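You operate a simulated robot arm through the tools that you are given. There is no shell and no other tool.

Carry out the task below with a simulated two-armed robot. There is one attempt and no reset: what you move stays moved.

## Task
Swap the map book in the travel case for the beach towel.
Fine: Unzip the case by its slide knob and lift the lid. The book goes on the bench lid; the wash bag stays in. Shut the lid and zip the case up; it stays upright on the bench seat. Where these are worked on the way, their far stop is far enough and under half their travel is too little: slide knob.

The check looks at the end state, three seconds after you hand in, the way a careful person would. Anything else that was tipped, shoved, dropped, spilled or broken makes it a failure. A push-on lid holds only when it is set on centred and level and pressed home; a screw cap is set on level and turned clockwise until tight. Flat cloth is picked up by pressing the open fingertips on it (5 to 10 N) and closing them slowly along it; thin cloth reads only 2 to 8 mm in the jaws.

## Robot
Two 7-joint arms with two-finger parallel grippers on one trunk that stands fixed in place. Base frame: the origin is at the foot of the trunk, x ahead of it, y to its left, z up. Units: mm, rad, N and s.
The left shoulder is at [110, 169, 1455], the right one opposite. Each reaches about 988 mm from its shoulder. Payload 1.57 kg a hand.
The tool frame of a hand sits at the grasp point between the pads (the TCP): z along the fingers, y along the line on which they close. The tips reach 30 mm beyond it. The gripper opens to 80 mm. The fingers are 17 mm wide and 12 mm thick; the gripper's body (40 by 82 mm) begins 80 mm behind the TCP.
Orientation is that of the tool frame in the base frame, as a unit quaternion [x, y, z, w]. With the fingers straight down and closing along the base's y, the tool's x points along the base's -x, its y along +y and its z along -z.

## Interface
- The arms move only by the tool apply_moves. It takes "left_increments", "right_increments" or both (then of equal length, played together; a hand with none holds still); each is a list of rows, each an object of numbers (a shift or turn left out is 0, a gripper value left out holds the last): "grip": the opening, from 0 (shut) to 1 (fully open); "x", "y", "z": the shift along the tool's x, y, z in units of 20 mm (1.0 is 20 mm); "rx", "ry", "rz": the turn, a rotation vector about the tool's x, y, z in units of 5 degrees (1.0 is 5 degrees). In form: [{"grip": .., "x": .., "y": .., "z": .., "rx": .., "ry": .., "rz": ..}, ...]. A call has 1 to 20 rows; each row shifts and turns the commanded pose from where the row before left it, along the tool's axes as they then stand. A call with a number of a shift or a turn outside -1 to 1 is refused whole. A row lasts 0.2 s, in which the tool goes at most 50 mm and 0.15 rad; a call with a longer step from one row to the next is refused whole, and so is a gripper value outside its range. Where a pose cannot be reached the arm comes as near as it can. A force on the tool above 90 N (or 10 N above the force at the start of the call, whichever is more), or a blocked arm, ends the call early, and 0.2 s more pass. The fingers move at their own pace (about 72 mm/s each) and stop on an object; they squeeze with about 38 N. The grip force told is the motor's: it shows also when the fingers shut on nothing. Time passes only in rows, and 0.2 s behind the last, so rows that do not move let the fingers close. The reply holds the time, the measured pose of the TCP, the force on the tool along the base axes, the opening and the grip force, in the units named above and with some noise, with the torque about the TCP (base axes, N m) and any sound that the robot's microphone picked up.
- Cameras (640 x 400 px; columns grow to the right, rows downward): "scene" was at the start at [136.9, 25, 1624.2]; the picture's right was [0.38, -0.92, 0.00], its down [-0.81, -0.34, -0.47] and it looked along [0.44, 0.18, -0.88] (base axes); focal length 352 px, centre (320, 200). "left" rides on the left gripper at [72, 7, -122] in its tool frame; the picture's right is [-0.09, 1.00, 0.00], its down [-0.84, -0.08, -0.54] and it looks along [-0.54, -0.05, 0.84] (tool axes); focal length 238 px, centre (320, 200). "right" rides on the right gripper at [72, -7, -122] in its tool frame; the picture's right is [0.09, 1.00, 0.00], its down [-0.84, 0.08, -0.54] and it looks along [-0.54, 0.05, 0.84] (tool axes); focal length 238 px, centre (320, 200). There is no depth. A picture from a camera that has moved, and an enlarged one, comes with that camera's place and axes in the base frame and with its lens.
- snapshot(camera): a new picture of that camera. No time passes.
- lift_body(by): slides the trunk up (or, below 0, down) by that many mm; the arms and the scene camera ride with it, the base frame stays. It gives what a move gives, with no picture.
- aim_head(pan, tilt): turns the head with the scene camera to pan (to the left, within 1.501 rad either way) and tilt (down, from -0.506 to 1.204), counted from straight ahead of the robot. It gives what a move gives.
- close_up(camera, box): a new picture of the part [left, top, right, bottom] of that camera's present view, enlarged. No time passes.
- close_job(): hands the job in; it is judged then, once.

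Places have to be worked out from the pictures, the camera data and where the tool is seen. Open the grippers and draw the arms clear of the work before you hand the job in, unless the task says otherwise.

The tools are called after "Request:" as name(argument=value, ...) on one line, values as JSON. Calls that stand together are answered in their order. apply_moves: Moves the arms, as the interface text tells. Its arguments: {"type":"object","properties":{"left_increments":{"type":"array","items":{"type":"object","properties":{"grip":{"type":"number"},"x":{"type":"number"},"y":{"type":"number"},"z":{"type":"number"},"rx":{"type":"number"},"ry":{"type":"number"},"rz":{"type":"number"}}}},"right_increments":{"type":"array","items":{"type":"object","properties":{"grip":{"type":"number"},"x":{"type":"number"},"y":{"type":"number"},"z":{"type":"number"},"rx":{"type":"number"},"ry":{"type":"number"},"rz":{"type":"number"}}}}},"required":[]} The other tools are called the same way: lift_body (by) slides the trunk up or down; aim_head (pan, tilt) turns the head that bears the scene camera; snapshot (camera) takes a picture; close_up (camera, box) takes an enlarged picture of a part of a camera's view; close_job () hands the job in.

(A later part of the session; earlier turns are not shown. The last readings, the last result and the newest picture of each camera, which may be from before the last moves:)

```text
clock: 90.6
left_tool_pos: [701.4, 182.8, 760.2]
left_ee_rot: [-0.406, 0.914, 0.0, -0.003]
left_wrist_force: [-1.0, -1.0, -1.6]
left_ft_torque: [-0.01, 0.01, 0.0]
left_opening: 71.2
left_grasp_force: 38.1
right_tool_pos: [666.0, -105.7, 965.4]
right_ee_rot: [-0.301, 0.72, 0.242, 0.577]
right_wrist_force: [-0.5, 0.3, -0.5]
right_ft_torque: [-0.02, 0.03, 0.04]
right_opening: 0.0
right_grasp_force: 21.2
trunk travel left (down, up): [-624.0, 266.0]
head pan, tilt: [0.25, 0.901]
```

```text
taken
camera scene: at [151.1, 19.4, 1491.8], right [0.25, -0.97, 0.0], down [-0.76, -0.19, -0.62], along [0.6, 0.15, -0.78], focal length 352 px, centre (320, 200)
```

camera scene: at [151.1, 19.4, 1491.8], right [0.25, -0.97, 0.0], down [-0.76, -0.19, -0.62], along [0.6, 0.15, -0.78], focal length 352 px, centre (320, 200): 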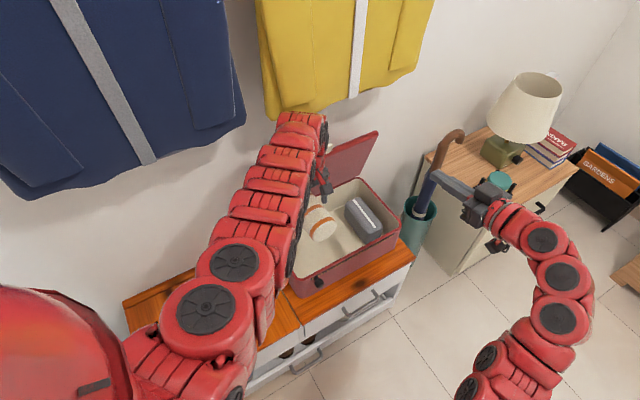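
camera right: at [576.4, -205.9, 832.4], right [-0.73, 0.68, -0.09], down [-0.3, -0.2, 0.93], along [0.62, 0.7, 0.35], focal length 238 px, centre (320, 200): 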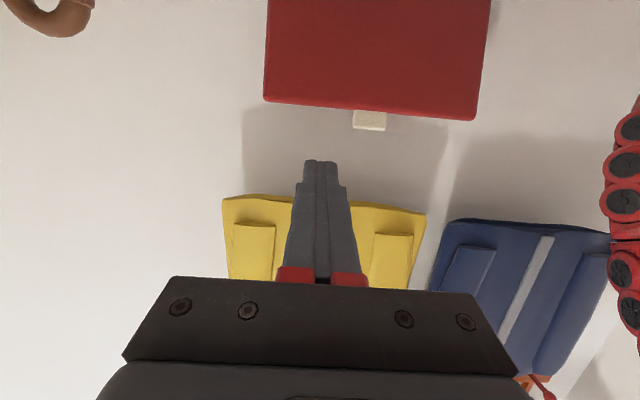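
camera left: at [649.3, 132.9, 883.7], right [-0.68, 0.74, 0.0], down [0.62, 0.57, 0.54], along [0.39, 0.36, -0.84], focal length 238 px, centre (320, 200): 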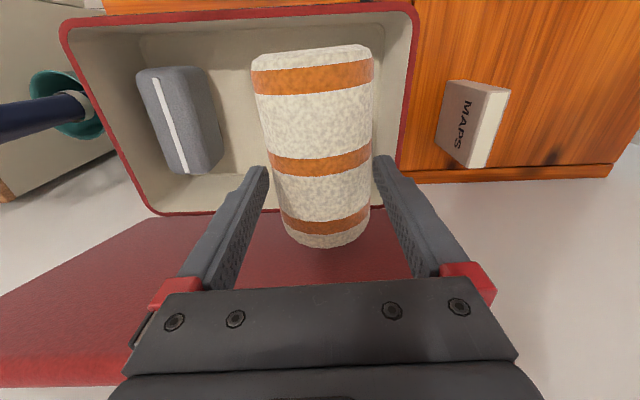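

The towel is over the free area: interior x−y runs from about 392 to the bag at 735, and I want about 535. I shift 14 mm, gain a little height for reach margin, then lower with the trunk.

Request:
apply_moves(left_increments=[{"y": -0.6, "x": -0.35, "z": -0.7}, {"z": -0.7}])

Request:
lift_body(by=-150)

Request:
snapshot(camera="left")

Request:
snapshot(camera="scene")

```text
clock: 91.2
left_tool_pos: [701.7, 181.6, 774.5]
left_ee_rot: [-0.407, 0.913, -0.001, -0.001]
left_wrist_force: [-0.3, 0.0, -1.4]
left_ft_torque: [0.01, -0.02, 0.0]
left_opening: 71.5
left_grasp_force: 37.6
left hand out of reach, approached as far as the arm can: row 1
right_tool_pos: [666.8, -105.4, 965.6]
right_ee_rot: [-0.302, 0.719, 0.243, 0.577]
right_wrist_force: [-0.5, -0.1, 0.8]
right_ft_torque: [-0.02, 0.01, 0.02]
right_opening: 0.2
right_grasp_force: 21.4
trunk travel left (down, up): [-624.0, 266.0]
head pan, tilt: [0.25, 0.901]
```

```text
clock: 92.9
left_tool_pos: [702.6, 183.0, 624.0]
left_ee_rot: [-0.407, 0.913, 0.0, -0.002]
left_wrist_force: [-0.3, 0.6, -1.8]
left_ft_torque: [-0.02, 0.02, -0.02]
left_opening: 71.4
left_grasp_force: 38.3
right_tool_pos: [666.0, -106.4, 815.3]
right_ee_rot: [-0.302, 0.719, 0.243, 0.577]
right_wrist_force: [0.1, -0.1, 0.3]
right_ft_torque: [0.02, -0.02, 0.02]
right_opening: 0.2
right_grasp_force: 20.7
trunk travel left (down, up): [-474.0, 416.0]
head pan, tilt: [0.25, 0.901]
```

```text
taken
camera left: at [649.4, 133.6, 748.0], right [-0.68, 0.74, 0.0], down [0.62, 0.57, 0.54], along [0.4, 0.37, -0.84], focal length 238 px, centre (320, 200)
```

left: 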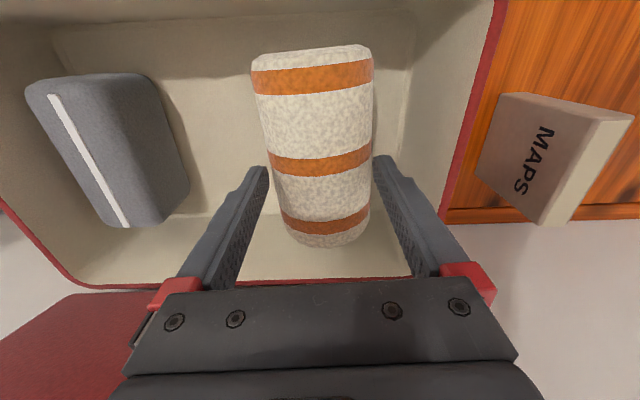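

```text
taken
camera scene: at [150.5, 19.0, 1341.9], right [0.25, -0.97, 0.0], down [-0.76, -0.19, -0.62], along [0.6, 0.15, -0.78], focal length 352 px, centre (320, 200)
```

scene: 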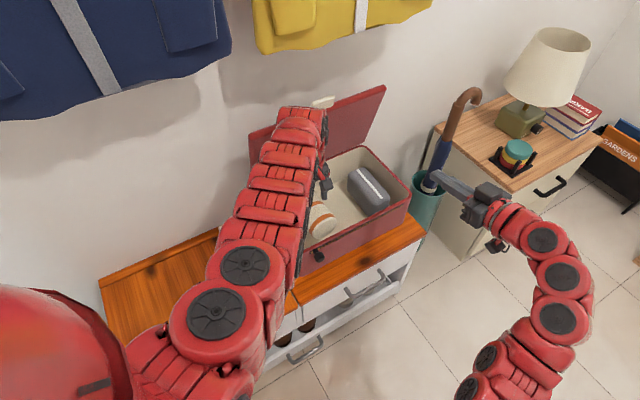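

The towel is entering the case with good clearance on all sides. I lower 95 mm more with the trunk, leaving the last 20 mm for fine steps.

Request:
lift_body(by=-95)

Request:
snapshot(camera="left")

```text
clock: 94.2
left_tool_pos: [702.5, 183.4, 533.8]
left_ee_rot: [-0.407, 0.914, -0.001, 0.003]
left_wrist_force: [2.7, 4.0, 45.8]
left_ft_torque: [-0.04, -0.05, 0.09]
left_opening: 71.4
left_grasp_force: 38.0
right_tool_pos: [663.6, -105.9, 724.8]
right_ee_rot: [-0.302, 0.717, 0.243, 0.579]
right_wrist_force: [-0.4, 0.1, 0.4]
right_ft_torque: [-0.01, -0.01, -0.02]
right_opening: 0.1
right_grasp_force: 21.4
trunk travel left (down, up): [-379.0, 511.0]
head pan, tilt: [0.25, 0.901]
```

```text
taken
camera left: at [648.6, 133.4, 657.6], right [-0.68, 0.73, -0.01], down [0.61, 0.57, 0.55], along [0.4, 0.37, -0.84], focal length 238 px, centre (320, 200)
```

left: 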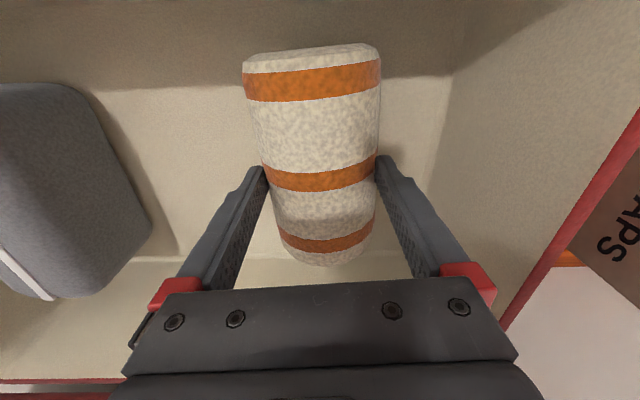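

The towel touched the case floor earlier than expected, because it had slipped down toward the fingertips, and it presses with about 46 N. I relieve that by raising a few millimetres, then check.

Request:
apply_moves(left_increments=[{"z": -0.2}, {}])

Request:
snapshot(camera="left")

Request:
close_up(camera="scene", box=[220, 120, 460, 300])

```text
clock: 94.8
left_tool_pos: [702.7, 182.3, 535.0]
left_ee_rot: [-0.407, 0.914, -0.002, 0.0]
left_wrist_force: [12.5, 2.4, 18.9]
left_ft_torque: [-0.04, -1.82, 0.23]
left_opening: 71.3
left_grasp_force: 38.3
right_tool_pos: [665.7, -104.6, 722.1]
right_ee_rot: [-0.303, 0.718, 0.244, 0.578]
right_wrist_force: [-0.1, 1.2, -0.1]
right_ft_torque: [-0.02, 0.01, -0.02]
right_opening: 0.0
right_grasp_force: 21.5
trunk travel left (down, up): [-379.0, 511.0]
head pan, tilt: [0.25, 0.901]
```

```text
taken
camera left: at [649.5, 133.3, 658.1], right [-0.68, 0.74, 0.0], down [0.62, 0.57, 0.54], along [0.4, 0.37, -0.84], focal length 238 px, centre (320, 200)
```

left: 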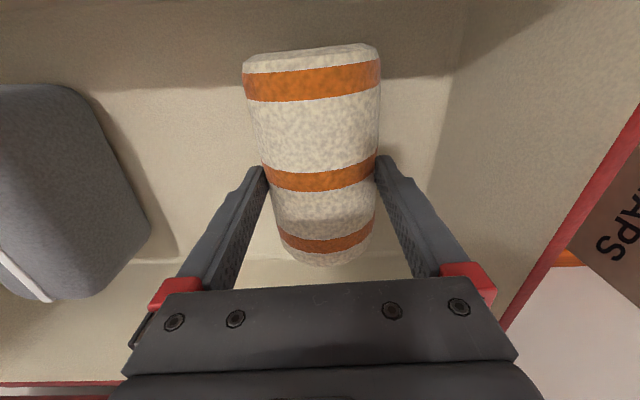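

```text
2.22 times, centred on (340, 210) of scene
camera zoom: at [149.1, 18.4, 1246.8], right [0.25, -0.97, 0.0], down [-0.76, -0.19, -0.62], along [0.6, 0.15, -0.78], focal length 783 px, centre (276, 178)
```

zoom: 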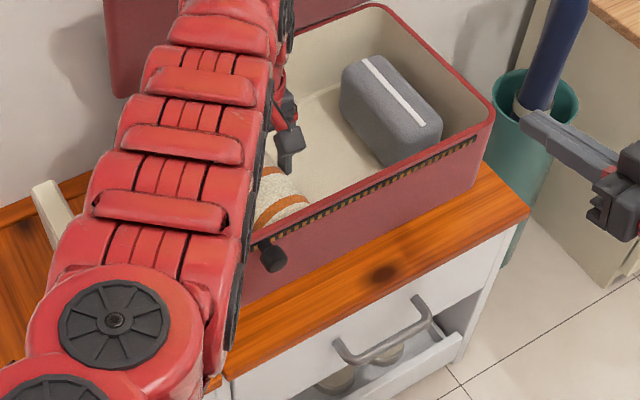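

I ease up another 2 mm, then open the fingers slowly to release the towel.

Request:
apply_moves(left_increments=[{"z": -0.1}, {}, {"grip": 0.92}, {"grip": 0.95}, {"grip": 1.0}, {"grip": 1.0}])

Request:
snapshot(camera="left")

```text
clock: 96.2
left_tool_pos: [702.1, 183.5, 534.1]
left_ee_rot: [-0.407, 0.913, 0.0, -0.003]
left_wrist_force: [0.4, 0.1, 0.0]
left_ft_torque: [-0.01, 0.01, -0.02]
left_opening: 80.2
left_grasp_force: 0.0
right_tool_pos: [665.8, -104.8, 720.0]
right_ee_rot: [-0.303, 0.718, 0.244, 0.577]
right_wrist_force: [-0.2, -0.5, 0.0]
right_ft_torque: [0.0, -0.01, 0.0]
right_opening: 0.0
right_grasp_force: 21.5
trunk travel left (down, up): [-379.0, 511.0]
head pan, tilt: [0.25, 0.901]
```

```text
taken
camera left: at [649.6, 133.4, 658.9], right [-0.68, 0.74, 0.0], down [0.62, 0.57, 0.54], along [0.4, 0.37, -0.84], focal length 238 px, centre (320, 200)
```

left: 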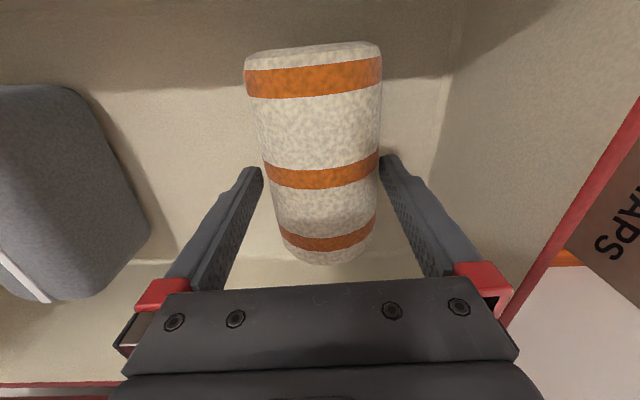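

Released with no force; the towel rests in the case. I raise the hand straight up with the trunk.

Request:
lift_body(by=60)

Request:
lift_body(by=90)

Request:
snapshot(camera="left")

Request:
snapshot(camera="scene")

```text
clock: 97.2
left_tool_pos: [703.3, 182.3, 593.7]
left_ee_rot: [-0.407, 0.914, 0.0, -0.002]
left_wrist_force: [1.0, 0.1, 0.4]
left_ft_torque: [-0.03, 0.01, -0.01]
left_opening: 80.1
left_grasp_force: 0.1
right_tool_pos: [666.1, -106.3, 779.4]
right_ee_rot: [-0.302, 0.719, 0.243, 0.577]
right_wrist_force: [0.9, -0.4, 0.7]
right_ft_torque: [-0.03, -0.02, 0.01]
right_opening: 0.0
right_grasp_force: 20.8
trunk travel left (down, up): [-439.0, 451.0]
head pan, tilt: [0.25, 0.901]
```

```text
clock: 98.5
left_tool_pos: [702.4, 181.7, 684.8]
left_ee_rot: [-0.407, 0.914, -0.001, -0.002]
left_wrist_force: [0.3, -0.1, -0.4]
left_ft_torque: [-0.04, 0.02, -0.02]
left_opening: 80.2
left_grasp_force: 0.1
right_tool_pos: [665.5, -106.8, 869.7]
right_ee_rot: [-0.302, 0.719, 0.243, 0.577]
right_wrist_force: [0.0, -0.1, 0.5]
right_ft_torque: [-0.01, -0.01, -0.01]
right_opening: 0.1
right_grasp_force: 21.2
trunk travel left (down, up): [-529.0, 361.0]
head pan, tilt: [0.25, 0.901]
```

```text
taken
camera left: at [649.9, 133.4, 808.9], right [-0.68, 0.74, 0.0], down [0.62, 0.57, 0.54], along [0.4, 0.37, -0.84], focal length 238 px, centre (320, 200)
```

left: 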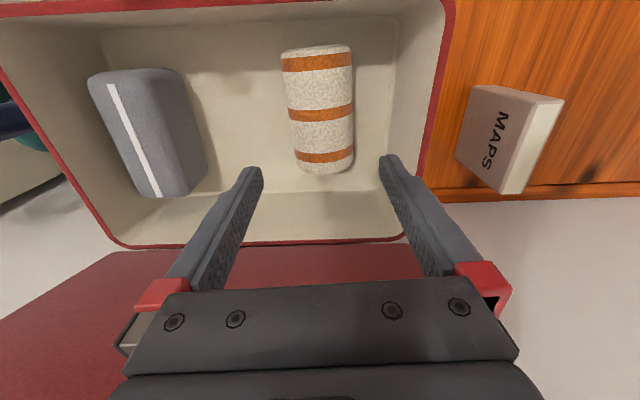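

```text
taken
camera scene: at [150.7, 18.9, 1396.8], right [0.25, -0.97, 0.0], down [-0.76, -0.19, -0.62], along [0.6, 0.15, -0.78], focal length 352 px, centre (320, 200)
```

scene: 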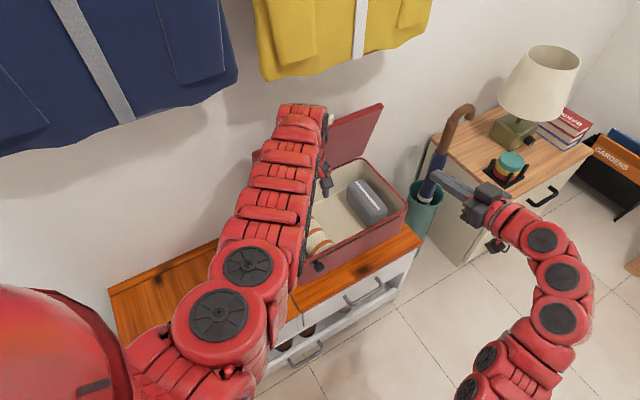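

The towel is in the case and the book ("MAPS") stands on the bench lid. Now I close the lid: the left hand will hook the lid's top edge from behind with angled fingers. I pitch the left hand 40° and raise the trunk to see the lid's top.

Request:
apply_moves(left_increments=[{"ry": -1, "grip": 0.5}, {"ry": -1, "grip": 0}, {"ry": -1}, {"ry": -1}, {"ry": -1}, {"ry": -1}, {"ry": -1}, {"ry": -1}])

Request:
lift_body(by=100)

Request:
snapshot(camera="left")

Request:
snapshot(camera="scene")

Request:
snapshot(camera="right")

```text
clock: 100.3
left_tool_pos: [703.6, 183.2, 686.5]
left_ee_rot: [-0.382, 0.859, 0.138, 0.312]
left_wrist_force: [1.0, 0.4, 0.1]
left_ft_torque: [-0.01, -0.01, -0.01]
left_opening: 0.1
left_grasp_force: 20.9
right_tool_pos: [665.6, -104.9, 869.6]
right_ee_rot: [-0.302, 0.719, 0.243, 0.577]
right_wrist_force: [0.8, -0.2, -0.9]
right_ft_torque: [0.01, -0.01, -0.01]
right_opening: 0.0
right_grasp_force: 20.8
trunk travel left (down, up): [-529.0, 361.0]
head pan, tilt: [0.25, 0.901]
```

```text
clock: 101.6
left_tool_pos: [703.4, 182.9, 786.0]
left_ee_rot: [-0.381, 0.859, 0.139, 0.311]
left_wrist_force: [0.7, 1.3, 1.2]
left_ft_torque: [0.02, -0.04, 0.0]
left_opening: 0.0
left_grasp_force: 21.2
right_tool_pos: [665.1, -105.6, 969.9]
right_ee_rot: [-0.303, 0.719, 0.243, 0.577]
right_wrist_force: [-0.1, -0.3, 0.5]
right_ft_torque: [0.02, 0.02, 0.02]
right_opening: 0.2
right_grasp_force: 21.2
trunk travel left (down, up): [-629.0, 261.0]
head pan, tilt: [0.25, 0.901]
```

```text
taken
camera left: at [609.0, 87.5, 834.8], right [-0.69, 0.72, 0.06], down [0.26, 0.17, 0.95], along [0.67, 0.67, -0.3], focal length 238 px, centre (320, 200)
```

left: 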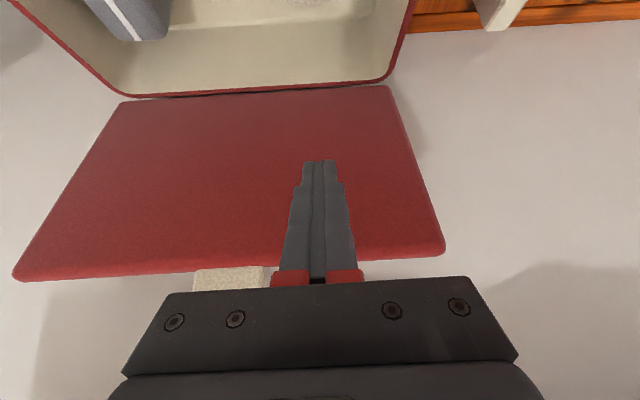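

```text
taken
camera scene: at [150.7, 18.8, 1496.8], right [0.25, -0.97, 0.0], down [-0.76, -0.19, -0.62], along [0.6, 0.15, -0.78], focal length 352 px, centre (320, 200)
```

scene: 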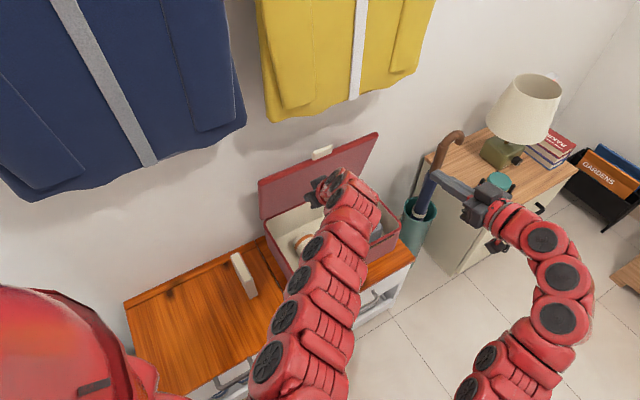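

```text
taken
camera right: at [576.6, -206.0, 927.3], right [-0.73, 0.68, -0.09], down [-0.3, -0.2, 0.93], along [0.62, 0.7, 0.35], focal length 238 px, centre (320, 200)
```

right: 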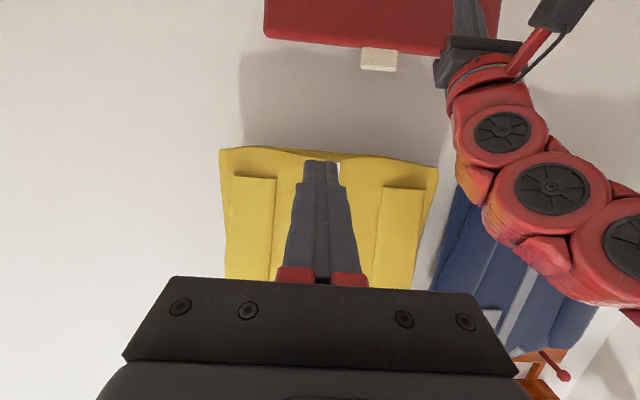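

Lid top edge is at about x+y 1010–1037, z 830, with the tab at x−y 634. I plan to hook behind the lid near its left end, at x−y≈445, between the hanging coats. First I shift left in front of the lid, then raise the trunk 100 mm.

Request:
apply_moves(left_increments=[{"x": -0.52, "y": 0.634, "z": 0.4375}, {"x": -0.52, "y": 0.634, "z": 0.4375}, {"x": -0.52, "y": 0.634, "z": 0.4375}, {"x": -0.52, "y": 0.634, "z": 0.4375}])

Request:
lift_body(by=100)

Request:
snapshot(camera="left")

Request:
snapshot(camera="scene")

```text
clock: 102.6
left_tool_pos: [701.4, 258.9, 786.8]
left_ee_rot: [-0.383, 0.859, 0.14, 0.31]
left_wrist_force: [0.2, -0.6, 0.1]
left_ft_torque: [0.03, 0.04, 0.0]
left_opening: 0.0
left_grasp_force: 21.1
right_tool_pos: [666.7, -104.5, 970.7]
right_ee_rot: [-0.302, 0.719, 0.243, 0.577]
right_wrist_force: [-0.4, -0.6, 0.3]
right_ft_torque: [0.06, 0.04, 0.0]
right_opening: 0.0
right_grasp_force: 21.6
trunk travel left (down, up): [-629.0, 261.0]
head pan, tilt: [0.25, 0.901]
```

```text
clock: 103.9
left_tool_pos: [700.6, 258.2, 887.1]
left_ee_rot: [-0.382, 0.859, 0.139, 0.311]
left_wrist_force: [-0.3, -0.2, 0.5]
left_ft_torque: [0.04, 0.01, -0.02]
left_opening: 0.0
left_grasp_force: 21.2
right_tool_pos: [666.0, -105.3, 1069.3]
right_ee_rot: [-0.302, 0.719, 0.242, 0.577]
right_wrist_force: [0.9, 0.6, -0.6]
right_ft_torque: [-0.01, -0.02, 0.02]
right_opening: 0.0
right_grasp_force: 21.5
trunk travel left (down, up): [-729.0, 161.0]
head pan, tilt: [0.25, 0.901]
```

```text
taken
camera left: at [607.1, 163.3, 936.5], right [-0.69, 0.72, 0.06], down [0.26, 0.17, 0.95], along [0.67, 0.67, -0.3], focal length 238 px, centre (320, 200)
```

left: 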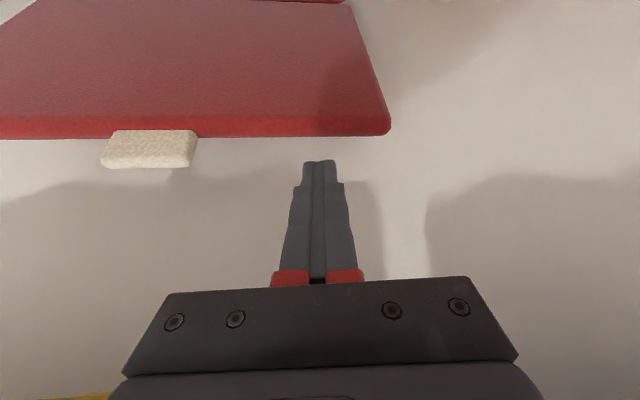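

```text
taken
camera scene: at [150.3, 19.0, 1596.8], right [0.25, -0.97, 0.0], down [-0.76, -0.19, -0.62], along [0.6, 0.15, -0.78], focal length 352 px, centre (320, 200)
```

scene: 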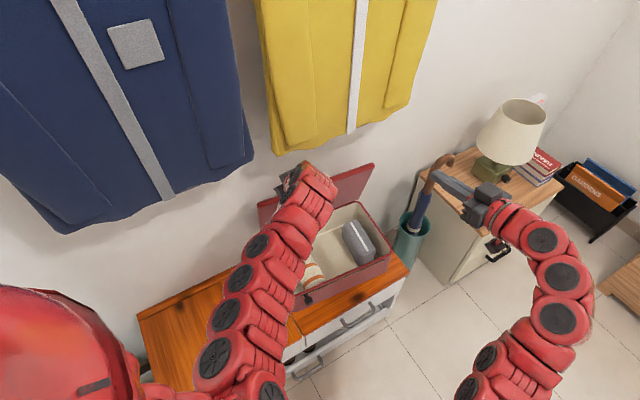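

From the two views the lid's upper edge near its left end has its inner corner at about (x+y 986, z 822) and outer corner at about (1006, 831). I move the fingers over the top and then down behind it, keeping off the coats.

Request:
apply_moves(left_increments=[{"x": -0.605, "y": -0.058, "z": 0.505}, {"x": -0.605, "y": -0.058, "z": 0.505}, {"x": -0.605, "y": -0.058, "z": 0.505}, {"x": 0.458, "z": 0.5475}])

Request:
snapshot(camera="left")

Request:
close_up(camera="scene", box=[220, 120, 420, 300])

```text
clock: 104.9
left_tool_pos: [734.2, 290.2, 871.1]
left_ee_rot: [-0.382, 0.859, 0.139, 0.311]
left_wrist_force: [-0.6, 0.5, 0.2]
left_ft_torque: [-0.05, 0.02, 0.0]
left_opening: 0.0
left_grasp_force: 20.8
right_tool_pos: [665.8, -106.3, 1070.1]
right_ee_rot: [-0.302, 0.719, 0.243, 0.577]
right_wrist_force: [0.1, -0.4, -0.3]
right_ft_torque: [-0.01, 0.0, -0.02]
right_opening: 0.1
right_grasp_force: 20.9
trunk travel left (down, up): [-729.0, 161.0]
head pan, tilt: [0.25, 0.901]
```

```text
taken
camera left: at [641.2, 195.0, 921.0], right [-0.69, 0.72, 0.06], down [0.26, 0.17, 0.95], along [0.67, 0.67, -0.3], focal length 238 px, centre (320, 200)
```

left: 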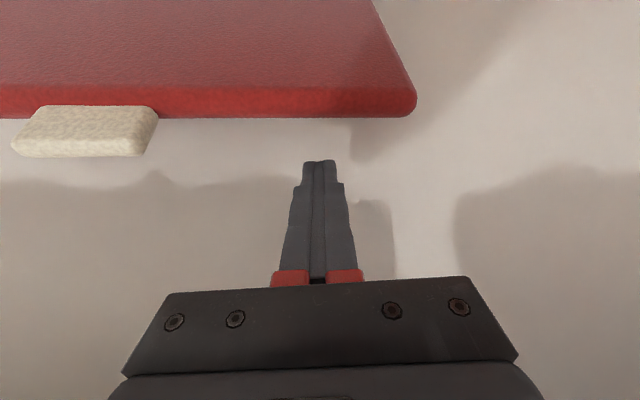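

```text
2.22 times, centred on (320, 210) of scene
camera zoom: at [150.6, 18.9, 1596.8], right [0.25, -0.97, 0.0], down [-0.76, -0.19, -0.62], along [0.6, 0.15, -0.78], focal length 783 px, centre (320, 178)
```

zoom: 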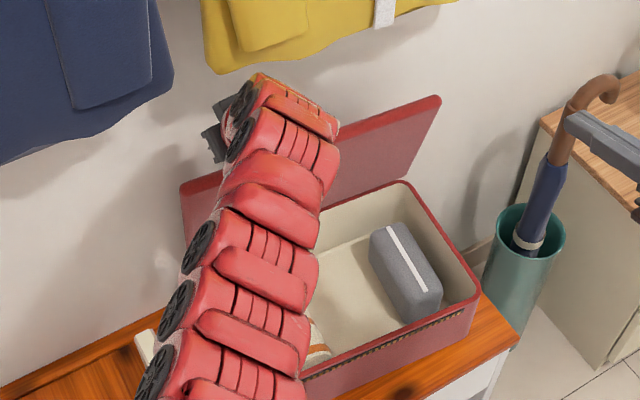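

The fingertips are now behind the lid's upper edge, about 12 mm above it. I lower 28 mm to hook behind it.

Request:
apply_moves(left_increments=[{"x": 0.448, "z": 0.536}, {"x": 0.448, "z": 0.536}])

Request:
snapshot(camera="left")

```text
clock: 105.5
left_tool_pos: [735.6, 290.0, 844.5]
left_ee_rot: [-0.382, 0.859, 0.139, 0.311]
left_wrist_force: [-0.7, 0.0, 0.2]
left_ft_torque: [0.0, -0.01, 0.01]
left_opening: 0.0
left_grasp_force: 21.0
right_tool_pos: [665.9, -106.5, 1070.7]
right_ee_rot: [-0.303, 0.718, 0.244, 0.577]
right_wrist_force: [0.6, -0.1, 0.1]
right_ft_torque: [-0.01, 0.02, 0.02]
right_opening: 0.1
right_grasp_force: 21.6
trunk travel left (down, up): [-729.0, 161.0]
head pan, tilt: [0.25, 0.901]
```

```text
taken
camera left: at [641.7, 195.0, 893.5], right [-0.69, 0.72, 0.06], down [0.26, 0.17, 0.95], along [0.68, 0.67, -0.3], focal length 238 px, centre (320, 200)
```

left: 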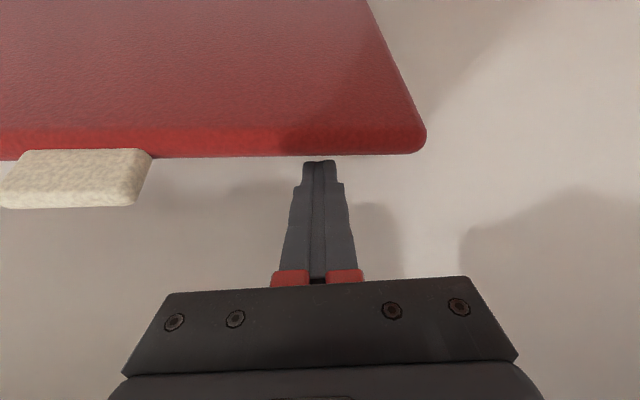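

The tip is right at the edge line and needs to go deeper. I go about 16 mm lower and 5 mm inward, then begin pulling the lid outward.

Request:
apply_moves(left_increments=[{"x": 0.16, "z": 0.385}, {"x": 0.16, "z": 0.385}])

Request:
snapshot(camera="left")

```text
clock: 106.1
left_tool_pos: [739.2, 293.9, 828.6]
left_ee_rot: [-0.382, 0.859, 0.139, 0.311]
left_wrist_force: [0.9, 0.1, 1.4]
left_ft_torque: [0.0, 0.06, 0.01]
left_opening: 0.0
left_grasp_force: 21.5
right_tool_pos: [665.6, -105.7, 1070.4]
right_ee_rot: [-0.302, 0.719, 0.243, 0.577]
right_wrist_force: [-0.5, 0.2, -0.5]
right_ft_torque: [0.0, -0.05, 0.02]
right_opening: 0.3
right_grasp_force: 21.4
trunk travel left (down, up): [-729.0, 161.0]
head pan, tilt: [0.25, 0.901]
```

```text
taken
camera left: at [645.2, 199.6, 878.1], right [-0.69, 0.72, 0.06], down [0.26, 0.17, 0.95], along [0.68, 0.67, -0.3], focal length 238 px, centre (320, 200)
```

left: 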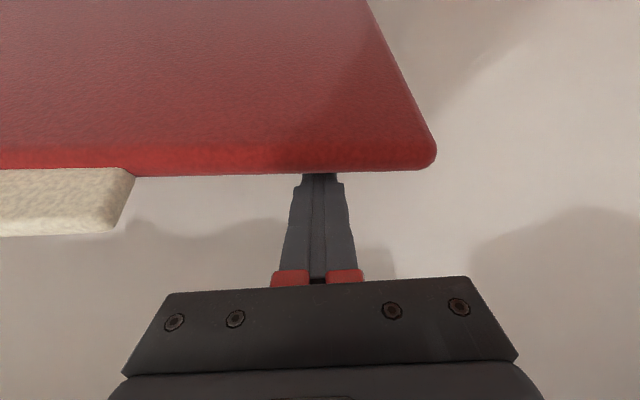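

The tip is hidden behind the lid now. I pull outward, with a slight drop to follow the lid's arc, in small steps.

Request:
apply_moves(left_increments=[{"x": 0.4785, "y": 0.025, "z": -0.205}, {"x": 0.4785, "y": 0.025, "z": -0.205}, {"x": 0.4785, "y": 0.025, "z": -0.205}])

Request:
snapshot(camera="left")

Request:
close_up(camera="scene", box=[220, 120, 420, 300])

```text
clock: 106.9
left_tool_pos: [718.8, 273.7, 820.0]
left_ee_rot: [-0.382, 0.859, 0.139, 0.31]
left_wrist_force: [0.6, 0.1, 1.0]
left_ft_torque: [-0.03, 0.01, 0.03]
left_opening: 0.0
left_grasp_force: 21.5
right_tool_pos: [664.1, -106.1, 1071.7]
right_ee_rot: [-0.303, 0.719, 0.243, 0.576]
right_wrist_force: [-0.2, 0.1, -0.9]
right_ft_torque: [0.03, 0.0, -0.01]
right_opening: 0.0
right_grasp_force: 21.7
trunk travel left (down, up): [-729.0, 161.0]
head pan, tilt: [0.25, 0.901]
```

```text
taken
camera left: at [624.0, 178.3, 868.9], right [-0.69, 0.72, 0.06], down [0.26, 0.17, 0.95], along [0.67, 0.67, -0.3], focal length 238 px, centre (320, 200)
```

left: 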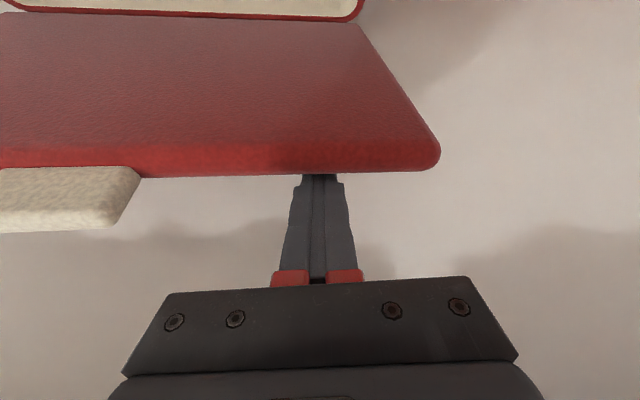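

```text
2.22 times, centred on (320, 210) of scene
camera zoom: at [150.1, 18.9, 1596.9], right [0.25, -0.97, 0.0], down [-0.76, -0.19, -0.62], along [0.6, 0.15, -0.78], focal length 783 px, centre (320, 178)
```

zoom: 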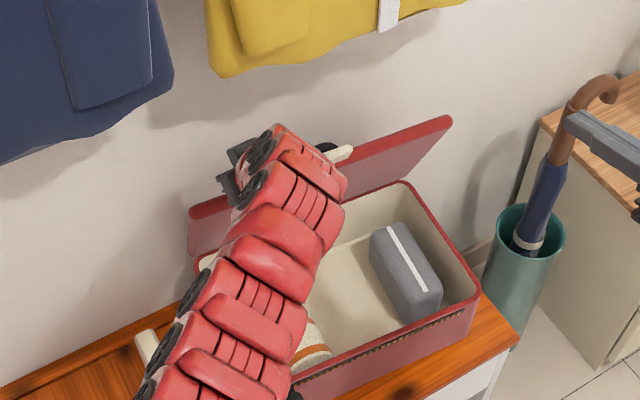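

The lid follows easily. I keep pulling along the arc, outward and down.

Request:
apply_moves(left_increments=[{"x": 0.568, "y": 0.0235, "z": -0.059}, {"x": 0.568, "y": 0.0235, "z": -0.059}, {"x": 0.568, "y": 0.0235, "z": -0.059}, {"x": 0.568, "y": 0.0235, "z": -0.059}, {"x": 0.568, "y": 0.0235, "z": -0.059}, {"x": 0.568, "y": 0.0235, "z": -0.059}])

Request:
snapshot(camera="left")

Request:
close_up(camera="scene", box=[220, 120, 420, 300])

```text
clock: 108.3
left_tool_pos: [675.2, 232.8, 783.2]
left_ee_rot: [-0.382, 0.859, 0.138, 0.312]
left_wrist_force: [-6.5, 2.1, 5.3]
left_ft_torque: [0.07, 0.01, -0.05]
left_opening: 0.0
left_grasp_force: 21.5
right_tool_pos: [663.6, -106.1, 1071.5]
right_ee_rot: [-0.303, 0.718, 0.243, 0.578]
right_wrist_force: [0.0, 0.3, 0.7]
right_ft_torque: [0.01, -0.01, 0.02]
right_opening: 0.3
right_grasp_force: 21.3
trunk travel left (down, up): [-729.0, 161.0]
head pan, tilt: [0.25, 0.901]
```

```text
taken
camera left: at [581.3, 137.7, 832.1], right [-0.69, 0.72, 0.06], down [0.26, 0.17, 0.95], along [0.68, 0.67, -0.3], focal length 238 px, centre (320, 200)
```

left: 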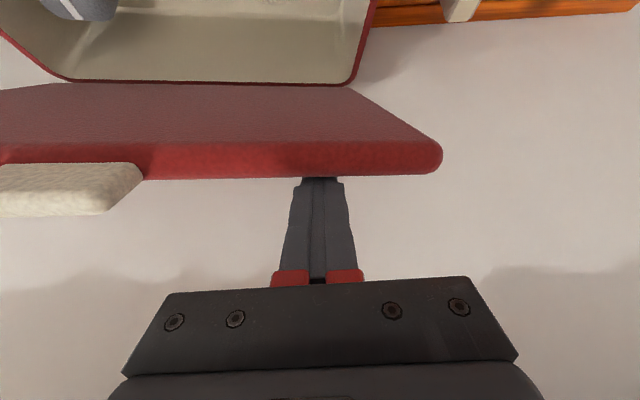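

```text
2.22 times, centred on (320, 210) of scene
camera zoom: at [148.1, 18.6, 1596.9], right [0.25, -0.97, 0.0], down [-0.76, -0.19, -0.62], along [0.6, 0.15, -0.78], focal length 783 px, centre (320, 178)
```

zoom: 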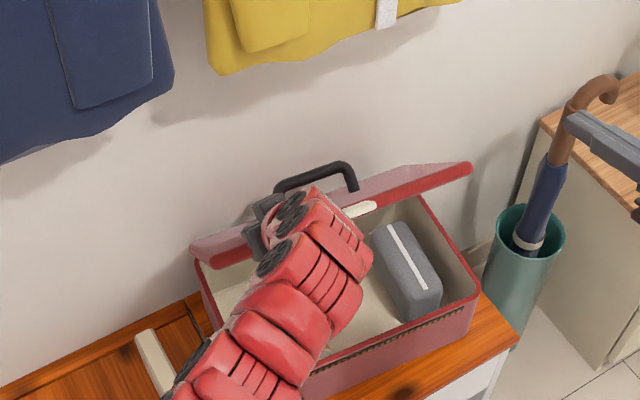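

The lid is at about 45°. The arm would run out of reach lower down, so I use the trunk to push the lid down another 50 mm.

Request:
lift_body(by=-50)

Request:
snapshot(camera="left")

Request:
close_up(camera="scene", box=[220, 120, 420, 300])

```text
clock: 109.2
left_tool_pos: [676.9, 232.1, 732.7]
left_ee_rot: [-0.382, 0.86, 0.138, 0.31]
left_wrist_force: [-0.2, 0.8, 0.0]
left_ft_torque: [0.0, -0.03, -0.02]
left_opening: 0.0
left_grasp_force: 21.5
right_tool_pos: [666.2, -104.2, 1019.5]
right_ee_rot: [-0.302, 0.719, 0.243, 0.577]
right_wrist_force: [0.8, -0.9, -0.6]
right_ft_torque: [-0.01, 0.04, 0.03]
right_opening: 0.0
right_grasp_force: 21.0
trunk travel left (down, up): [-679.0, 211.0]
head pan, tilt: [0.25, 0.901]
```

```text
taken
camera left: at [582.9, 138.2, 781.3], right [-0.69, 0.72, 0.06], down [0.26, 0.17, 0.95], along [0.67, 0.67, -0.3], focal length 238 px, centre (320, 200)
```

left: 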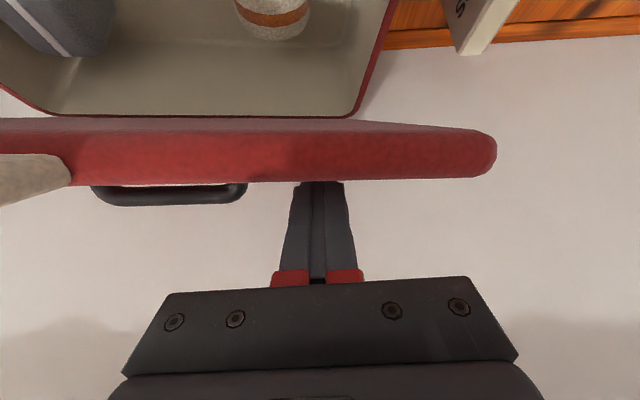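

```text
2.22 times, centred on (320, 210) of scene
camera zoom: at [151.0, 19.2, 1546.7], right [0.25, -0.97, 0.0], down [-0.76, -0.19, -0.62], along [0.6, 0.15, -0.78], focal length 783 px, centre (320, 178)
```

zoom: 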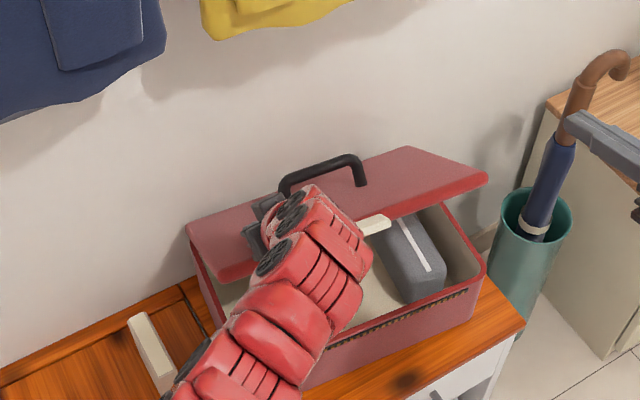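

The lid is at about 30° and everything else is untouched. I slide outward toward the lid's front edge, then push down further with the trunk.

Request:
apply_moves(left_increments=[{"x": 0.3825, "y": 0.025, "z": -0.32}, {"x": 0.3825, "y": 0.025, "z": -0.32}])

Request:
lift_body(by=-40)

Request:
snapshot(camera="left")

Request:
close_up(camera="scene", box=[220, 120, 420, 300])

```text
clock: 109.8
left_tool_pos: [661.8, 218.7, 733.5]
left_ee_rot: [-0.381, 0.859, 0.138, 0.312]
left_wrist_force: [0.2, -0.4, 0.1]
left_ft_torque: [0.01, -0.01, 0.03]
left_opening: 0.0
left_grasp_force: 21.1
right_tool_pos: [665.2, -105.7, 1020.4]
right_ee_rot: [-0.302, 0.719, 0.243, 0.576]
right_wrist_force: [-0.6, -0.2, 0.0]
right_ft_torque: [0.03, -0.01, 0.01]
right_opening: 0.0
right_grasp_force: 21.1
trunk travel left (down, up): [-679.0, 211.0]
head pan, tilt: [0.25, 0.901]
```

```text
clock: 110.7
left_tool_pos: [662.2, 219.0, 693.3]
left_ee_rot: [-0.382, 0.859, 0.138, 0.312]
left_wrist_force: [-0.3, -0.1, 0.5]
left_ft_torque: [0.02, 0.0, -0.02]
left_opening: 0.0
left_grasp_force: 21.3
right_tool_pos: [666.1, -105.5, 981.1]
right_ee_rot: [-0.303, 0.719, 0.243, 0.577]
right_wrist_force: [0.0, -0.2, 0.3]
right_ft_torque: [0.0, 0.0, 0.0]
right_opening: 0.0
right_grasp_force: 21.4
trunk travel left (down, up): [-639.0, 251.0]
head pan, tilt: [0.25, 0.901]
```

```text
taken
camera left: at [568.7, 124.2, 742.6], right [-0.69, 0.72, 0.06], down [0.26, 0.17, 0.95], along [0.67, 0.67, -0.3], focal length 238 px, centre (320, 200)
```

left: 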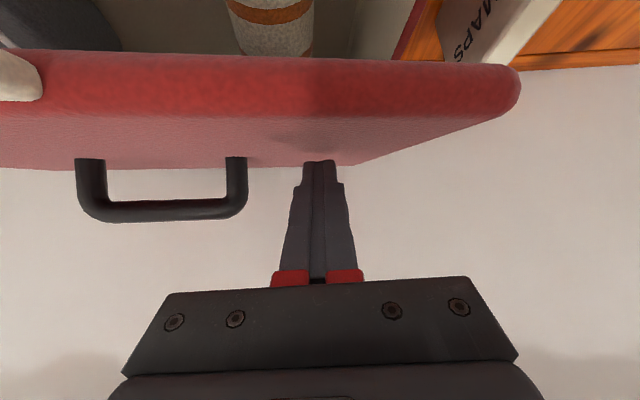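

```text
2.22 times, centred on (320, 210) of scene
camera zoom: at [150.0, 18.9, 1506.9], right [0.25, -0.97, 0.0], down [-0.76, -0.19, -0.62], along [0.6, 0.15, -0.78], focal length 783 px, centre (320, 178)
```

zoom: 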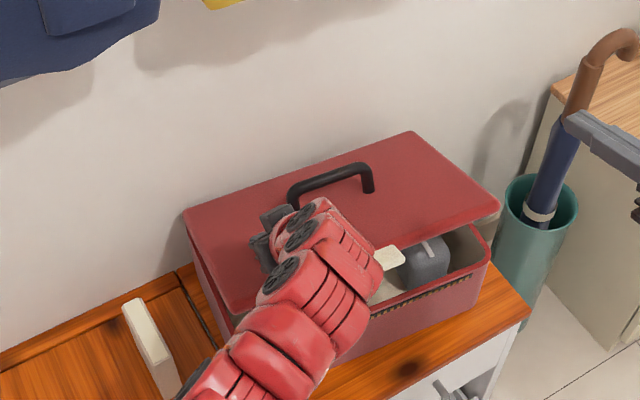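

The lid is at about 20°. The tip is now mid-lid, so I slide outward 80 mm along it, which presses it lower with better leverage.

Request:
apply_moves(left_increments=[{"x": 0.3825, "y": 0.025, "z": -0.32}, {"x": 0.3825, "y": 0.025, "z": -0.32}, {"x": 0.3825, "y": 0.025, "z": -0.32}, {"x": 0.3825, "y": 0.025, "z": -0.32}, {"x": 0.3825, "y": 0.025, "z": -0.32}, {"x": 0.3825, "y": 0.025, "z": -0.32}, {"x": 0.3825, "y": 0.025, "z": -0.32}])

Request:
snapshot(camera="left")

Request:
close_up(camera="scene", box=[220, 120, 420, 300])

```text
clock: 112.3
left_tool_pos: [612.6, 168.2, 693.7]
left_ee_rot: [-0.383, 0.859, 0.139, 0.311]
left_wrist_force: [-0.5, 0.6, 0.5]
left_ft_torque: [-0.02, -0.01, 0.0]
left_opening: 0.0
left_grasp_force: 21.0
right_tool_pos: [666.5, -105.3, 979.5]
right_ee_rot: [-0.303, 0.719, 0.244, 0.577]
right_wrist_force: [0.5, 0.4, 0.3]
right_ft_torque: [0.02, 0.02, -0.03]
right_opening: 0.0
right_grasp_force: 21.5
trunk travel left (down, up): [-639.0, 251.0]
head pan, tilt: [0.25, 0.901]
```

```text
taken
camera left: at [519.3, 72.8, 742.2], right [-0.69, 0.72, 0.06], down [0.26, 0.17, 0.95], along [0.67, 0.67, -0.3], focal length 238 px, centre (320, 200)
```

left: 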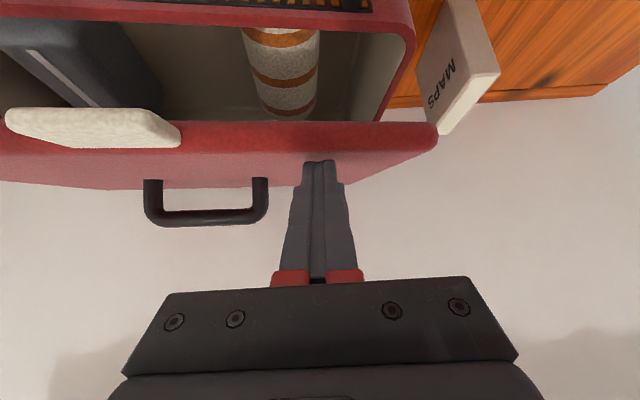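

```text
2.22 times, centred on (320, 210) of scene
camera zoom: at [150.2, 18.7, 1506.9], right [0.25, -0.97, 0.0], down [-0.76, -0.19, -0.62], along [0.6, 0.15, -0.78], focal length 783 px, centre (320, 178)
```

zoom: 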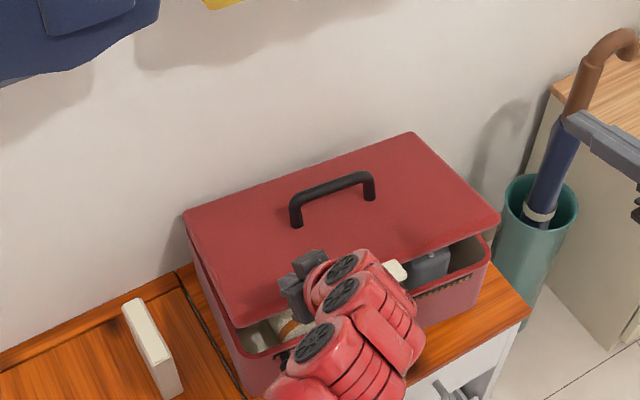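

The lid is about 15–20° open with everything inside in place. I press down with the trunk in two steps.

Request:
lift_body(by=-40)

Request:
snapshot(camera="left")

Request:
close_up(camera="scene", box=[220, 120, 420, 300])

```text
clock: 113.1
left_tool_pos: [613.7, 168.4, 653.3]
left_ee_rot: [-0.382, 0.86, 0.138, 0.31]
left_wrist_force: [0.3, 0.3, 0.1]
left_ft_torque: [0.02, 0.03, -0.01]
left_opening: 0.1
left_grasp_force: 21.5
right_tool_pos: [667.0, -104.7, 941.1]
right_ee_rot: [-0.302, 0.719, 0.243, 0.577]
right_wrist_force: [0.5, 0.3, 0.6]
right_ft_torque: [0.01, -0.02, -0.03]
right_opening: 0.3
right_grasp_force: 21.6
trunk travel left (down, up): [-599.0, 291.0]
head pan, tilt: [0.25, 0.901]
```

```text
taken
camera left: at [519.3, 73.2, 702.3], right [-0.69, 0.72, 0.06], down [0.26, 0.17, 0.95], along [0.67, 0.67, -0.3], focal length 238 px, centre (320, 200)
```

left: 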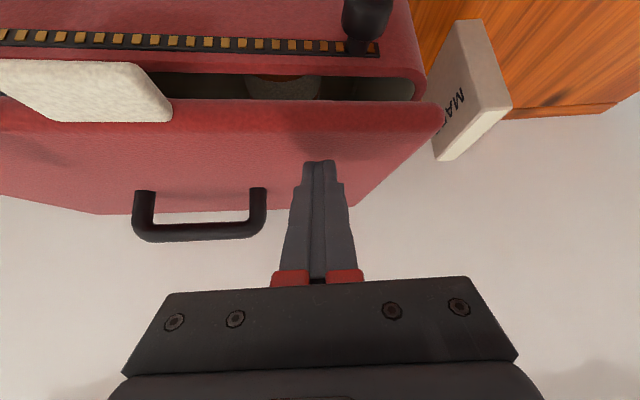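

```text
2.22 times, centred on (320, 210) of scene
camera zoom: at [150.0, 18.9, 1466.9], right [0.25, -0.97, 0.0], down [-0.76, -0.19, -0.62], along [0.6, 0.15, -0.78], focal length 783 px, centre (320, 178)
```

zoom: 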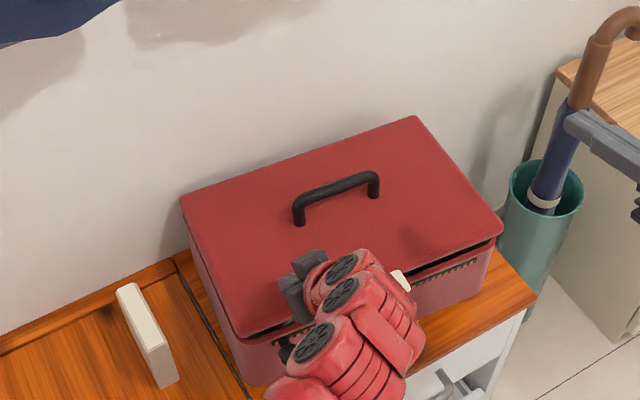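

The lid is nearly shut, with a gap of about 20 mm. I lower 15 mm more, then finish with small arm steps while watching the force.

Request:
lift_body(by=-15)

Request:
apply_moves(left_increments=[{"x": 0.096, "z": 0.115}, {"x": 0.096, "z": 0.115}])

Request:
snapshot(camera="left")

```text
clock: 113.7
left_tool_pos: [615.1, 168.2, 638.7]
left_ee_rot: [-0.382, 0.859, 0.138, 0.311]
left_wrist_force: [1.3, 0.2, 0.4]
left_ft_torque: [0.0, -0.01, -0.03]
left_opening: 0.1
left_grasp_force: 21.5
right_tool_pos: [666.8, -106.7, 926.0]
right_ee_rot: [-0.302, 0.719, 0.243, 0.577]
right_wrist_force: [-0.2, -0.4, -0.4]
right_ft_torque: [0.01, 0.02, -0.01]
right_opening: 0.0
right_grasp_force: 20.9
trunk travel left (down, up): [-584.0, 306.0]
head pan, tilt: [0.25, 0.901]
```

```text
clock: 114.3
left_tool_pos: [612.8, 168.9, 632.8]
left_ee_rot: [-0.382, 0.859, 0.139, 0.311]
left_wrist_force: [0.7, -0.8, 0.4]
left_ft_torque: [0.0, 0.0, -0.01]
left_opening: 0.0
left_grasp_force: 21.3
right_tool_pos: [665.8, -105.7, 925.9]
right_ee_rot: [-0.302, 0.719, 0.243, 0.577]
right_wrist_force: [0.2, -0.8, -0.2]
right_ft_torque: [-0.02, -0.02, 0.02]
right_opening: 0.0
right_grasp_force: 20.9
trunk travel left (down, up): [-584.0, 306.0]
head pan, tilt: [0.25, 0.901]
```

```text
taken
camera left: at [519.6, 73.6, 681.5], right [-0.69, 0.72, 0.06], down [0.26, 0.17, 0.95], along [0.67, 0.67, -0.3], focal length 238 px, centre (320, 200)
```

left: 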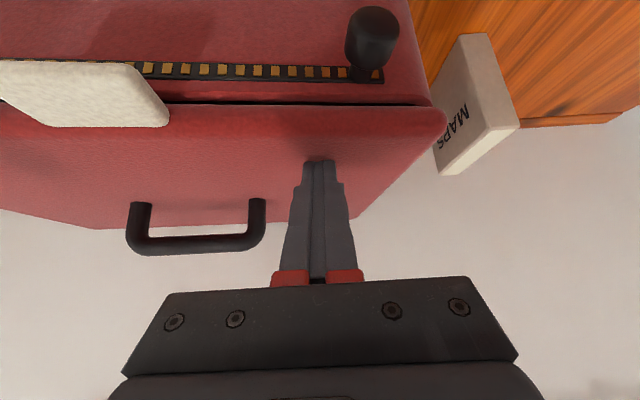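

Almost shut. I press in 2–3 mm steps until a firm reaction shows.

Request:
apply_moves(left_increments=[{"x": 0.08, "z": 0.096}, {"x": 0.08, "z": 0.096}])

Request:
close_up(camera="left", box=[240, 30, 480, 180])

```text
clock: 114.9
left_tool_pos: [614.9, 168.9, 630.6]
left_ee_rot: [-0.383, 0.858, 0.139, 0.313]
left_wrist_force: [-6.5, 1.8, 20.8]
left_ft_torque: [0.27, 0.02, 0.09]
left_opening: 0.0
left_grasp_force: 21.1
right_tool_pos: [664.6, -105.5, 927.1]
right_ee_rot: [-0.303, 0.718, 0.244, 0.578]
right_wrist_force: [0.2, 1.0, 0.3]
right_ft_torque: [0.01, -0.01, 0.04]
right_opening: 0.0
right_grasp_force: 21.3
trunk travel left (down, up): [-584.0, 306.0]
head pan, tilt: [0.25, 0.901]
```

```text
2.67 times, centred on (360, 105) of left
camera zoom: at [519.3, 73.8, 678.9], right [-0.69, 0.72, 0.06], down [0.25, 0.17, 0.95], along [0.68, 0.68, -0.3], focal length 636 px, centre (213, 453)
```

zoom: 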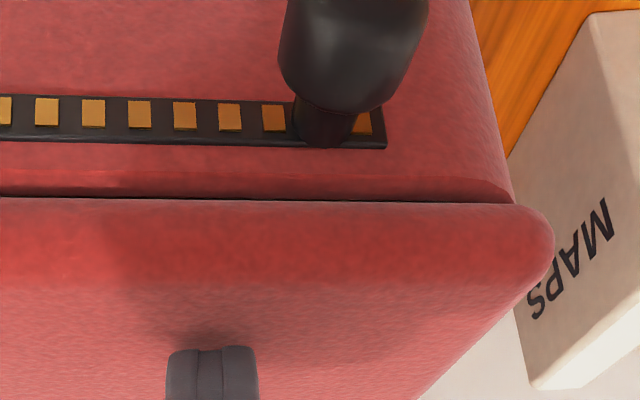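

The lid is shut: there is 21 N of reaction and the seam is closed. I lift the left hand off and park it up and back, so the right hand can work the zip.

Request:
apply_moves(left_increments=[{"x": -0.48, "z": -0.5745}, {"x": -0.48, "z": -0.5745}, {"x": -0.8725, "y": -0.03, "z": -0.103}, {"x": -0.8725, "y": -0.03, "z": -0.103}, {"x": -0.8725, "y": -0.03, "z": -0.103}, {"x": -0.8725, "y": -0.03, "z": -0.103}, {"x": -0.8725, "y": -0.03, "z": -0.103}, {"x": -0.8725, "y": -0.03, "z": -0.103}, {"x": -0.8725, "y": -0.03, "z": -0.103}, {"x": -0.8725, "y": -0.03, "z": -0.103}, {"x": -0.8725, "y": -0.03, "z": -0.103}, {"x": -0.8725, "y": -0.03, "z": -0.103}, {"x": -0.8725, "y": -0.03, "z": -0.103}, {"x": -0.8725, "y": -0.03, "z": -0.103}])

Request:
snapshot(camera="left")

Request:
snapshot(camera="scene")

```text
clock: 117.9
left_tool_pos: [716.2, 272.7, 809.1]
left_ee_rot: [-0.382, 0.859, 0.139, 0.31]
left_wrist_force: [-0.2, 0.0, 0.3]
left_ft_torque: [0.02, -0.03, 0.02]
left_opening: 0.2
left_grasp_force: 20.9
right_tool_pos: [665.2, -105.1, 925.3]
right_ee_rot: [-0.303, 0.719, 0.243, 0.577]
right_wrist_force: [1.0, 0.0, -0.3]
right_ft_torque: [0.0, 0.01, -0.01]
right_opening: 0.0
right_grasp_force: 21.4
trunk travel left (down, up): [-584.0, 306.0]
head pan, tilt: [0.25, 0.901]
```

```text
taken
camera left: at [622.9, 177.6, 858.6], right [-0.69, 0.72, 0.06], down [0.26, 0.17, 0.95], along [0.67, 0.67, -0.3], focal length 238 px, centre (320, 200)
```

left: 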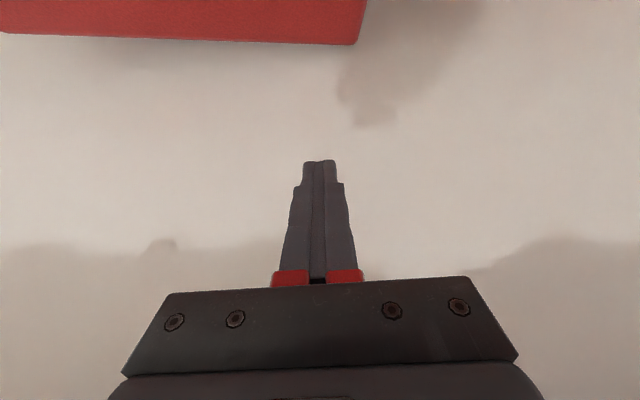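

```text
taken
camera scene: at [150.5, 19.0, 1451.8], right [0.25, -0.97, 0.0], down [-0.76, -0.19, -0.62], along [0.6, 0.15, -0.78], focal length 352 px, centre (320, 200)
```

scene: 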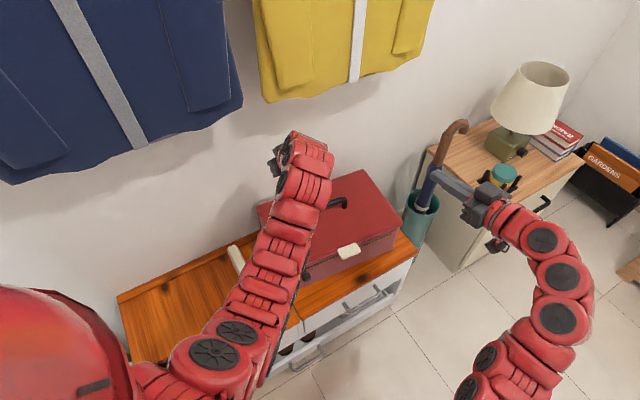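

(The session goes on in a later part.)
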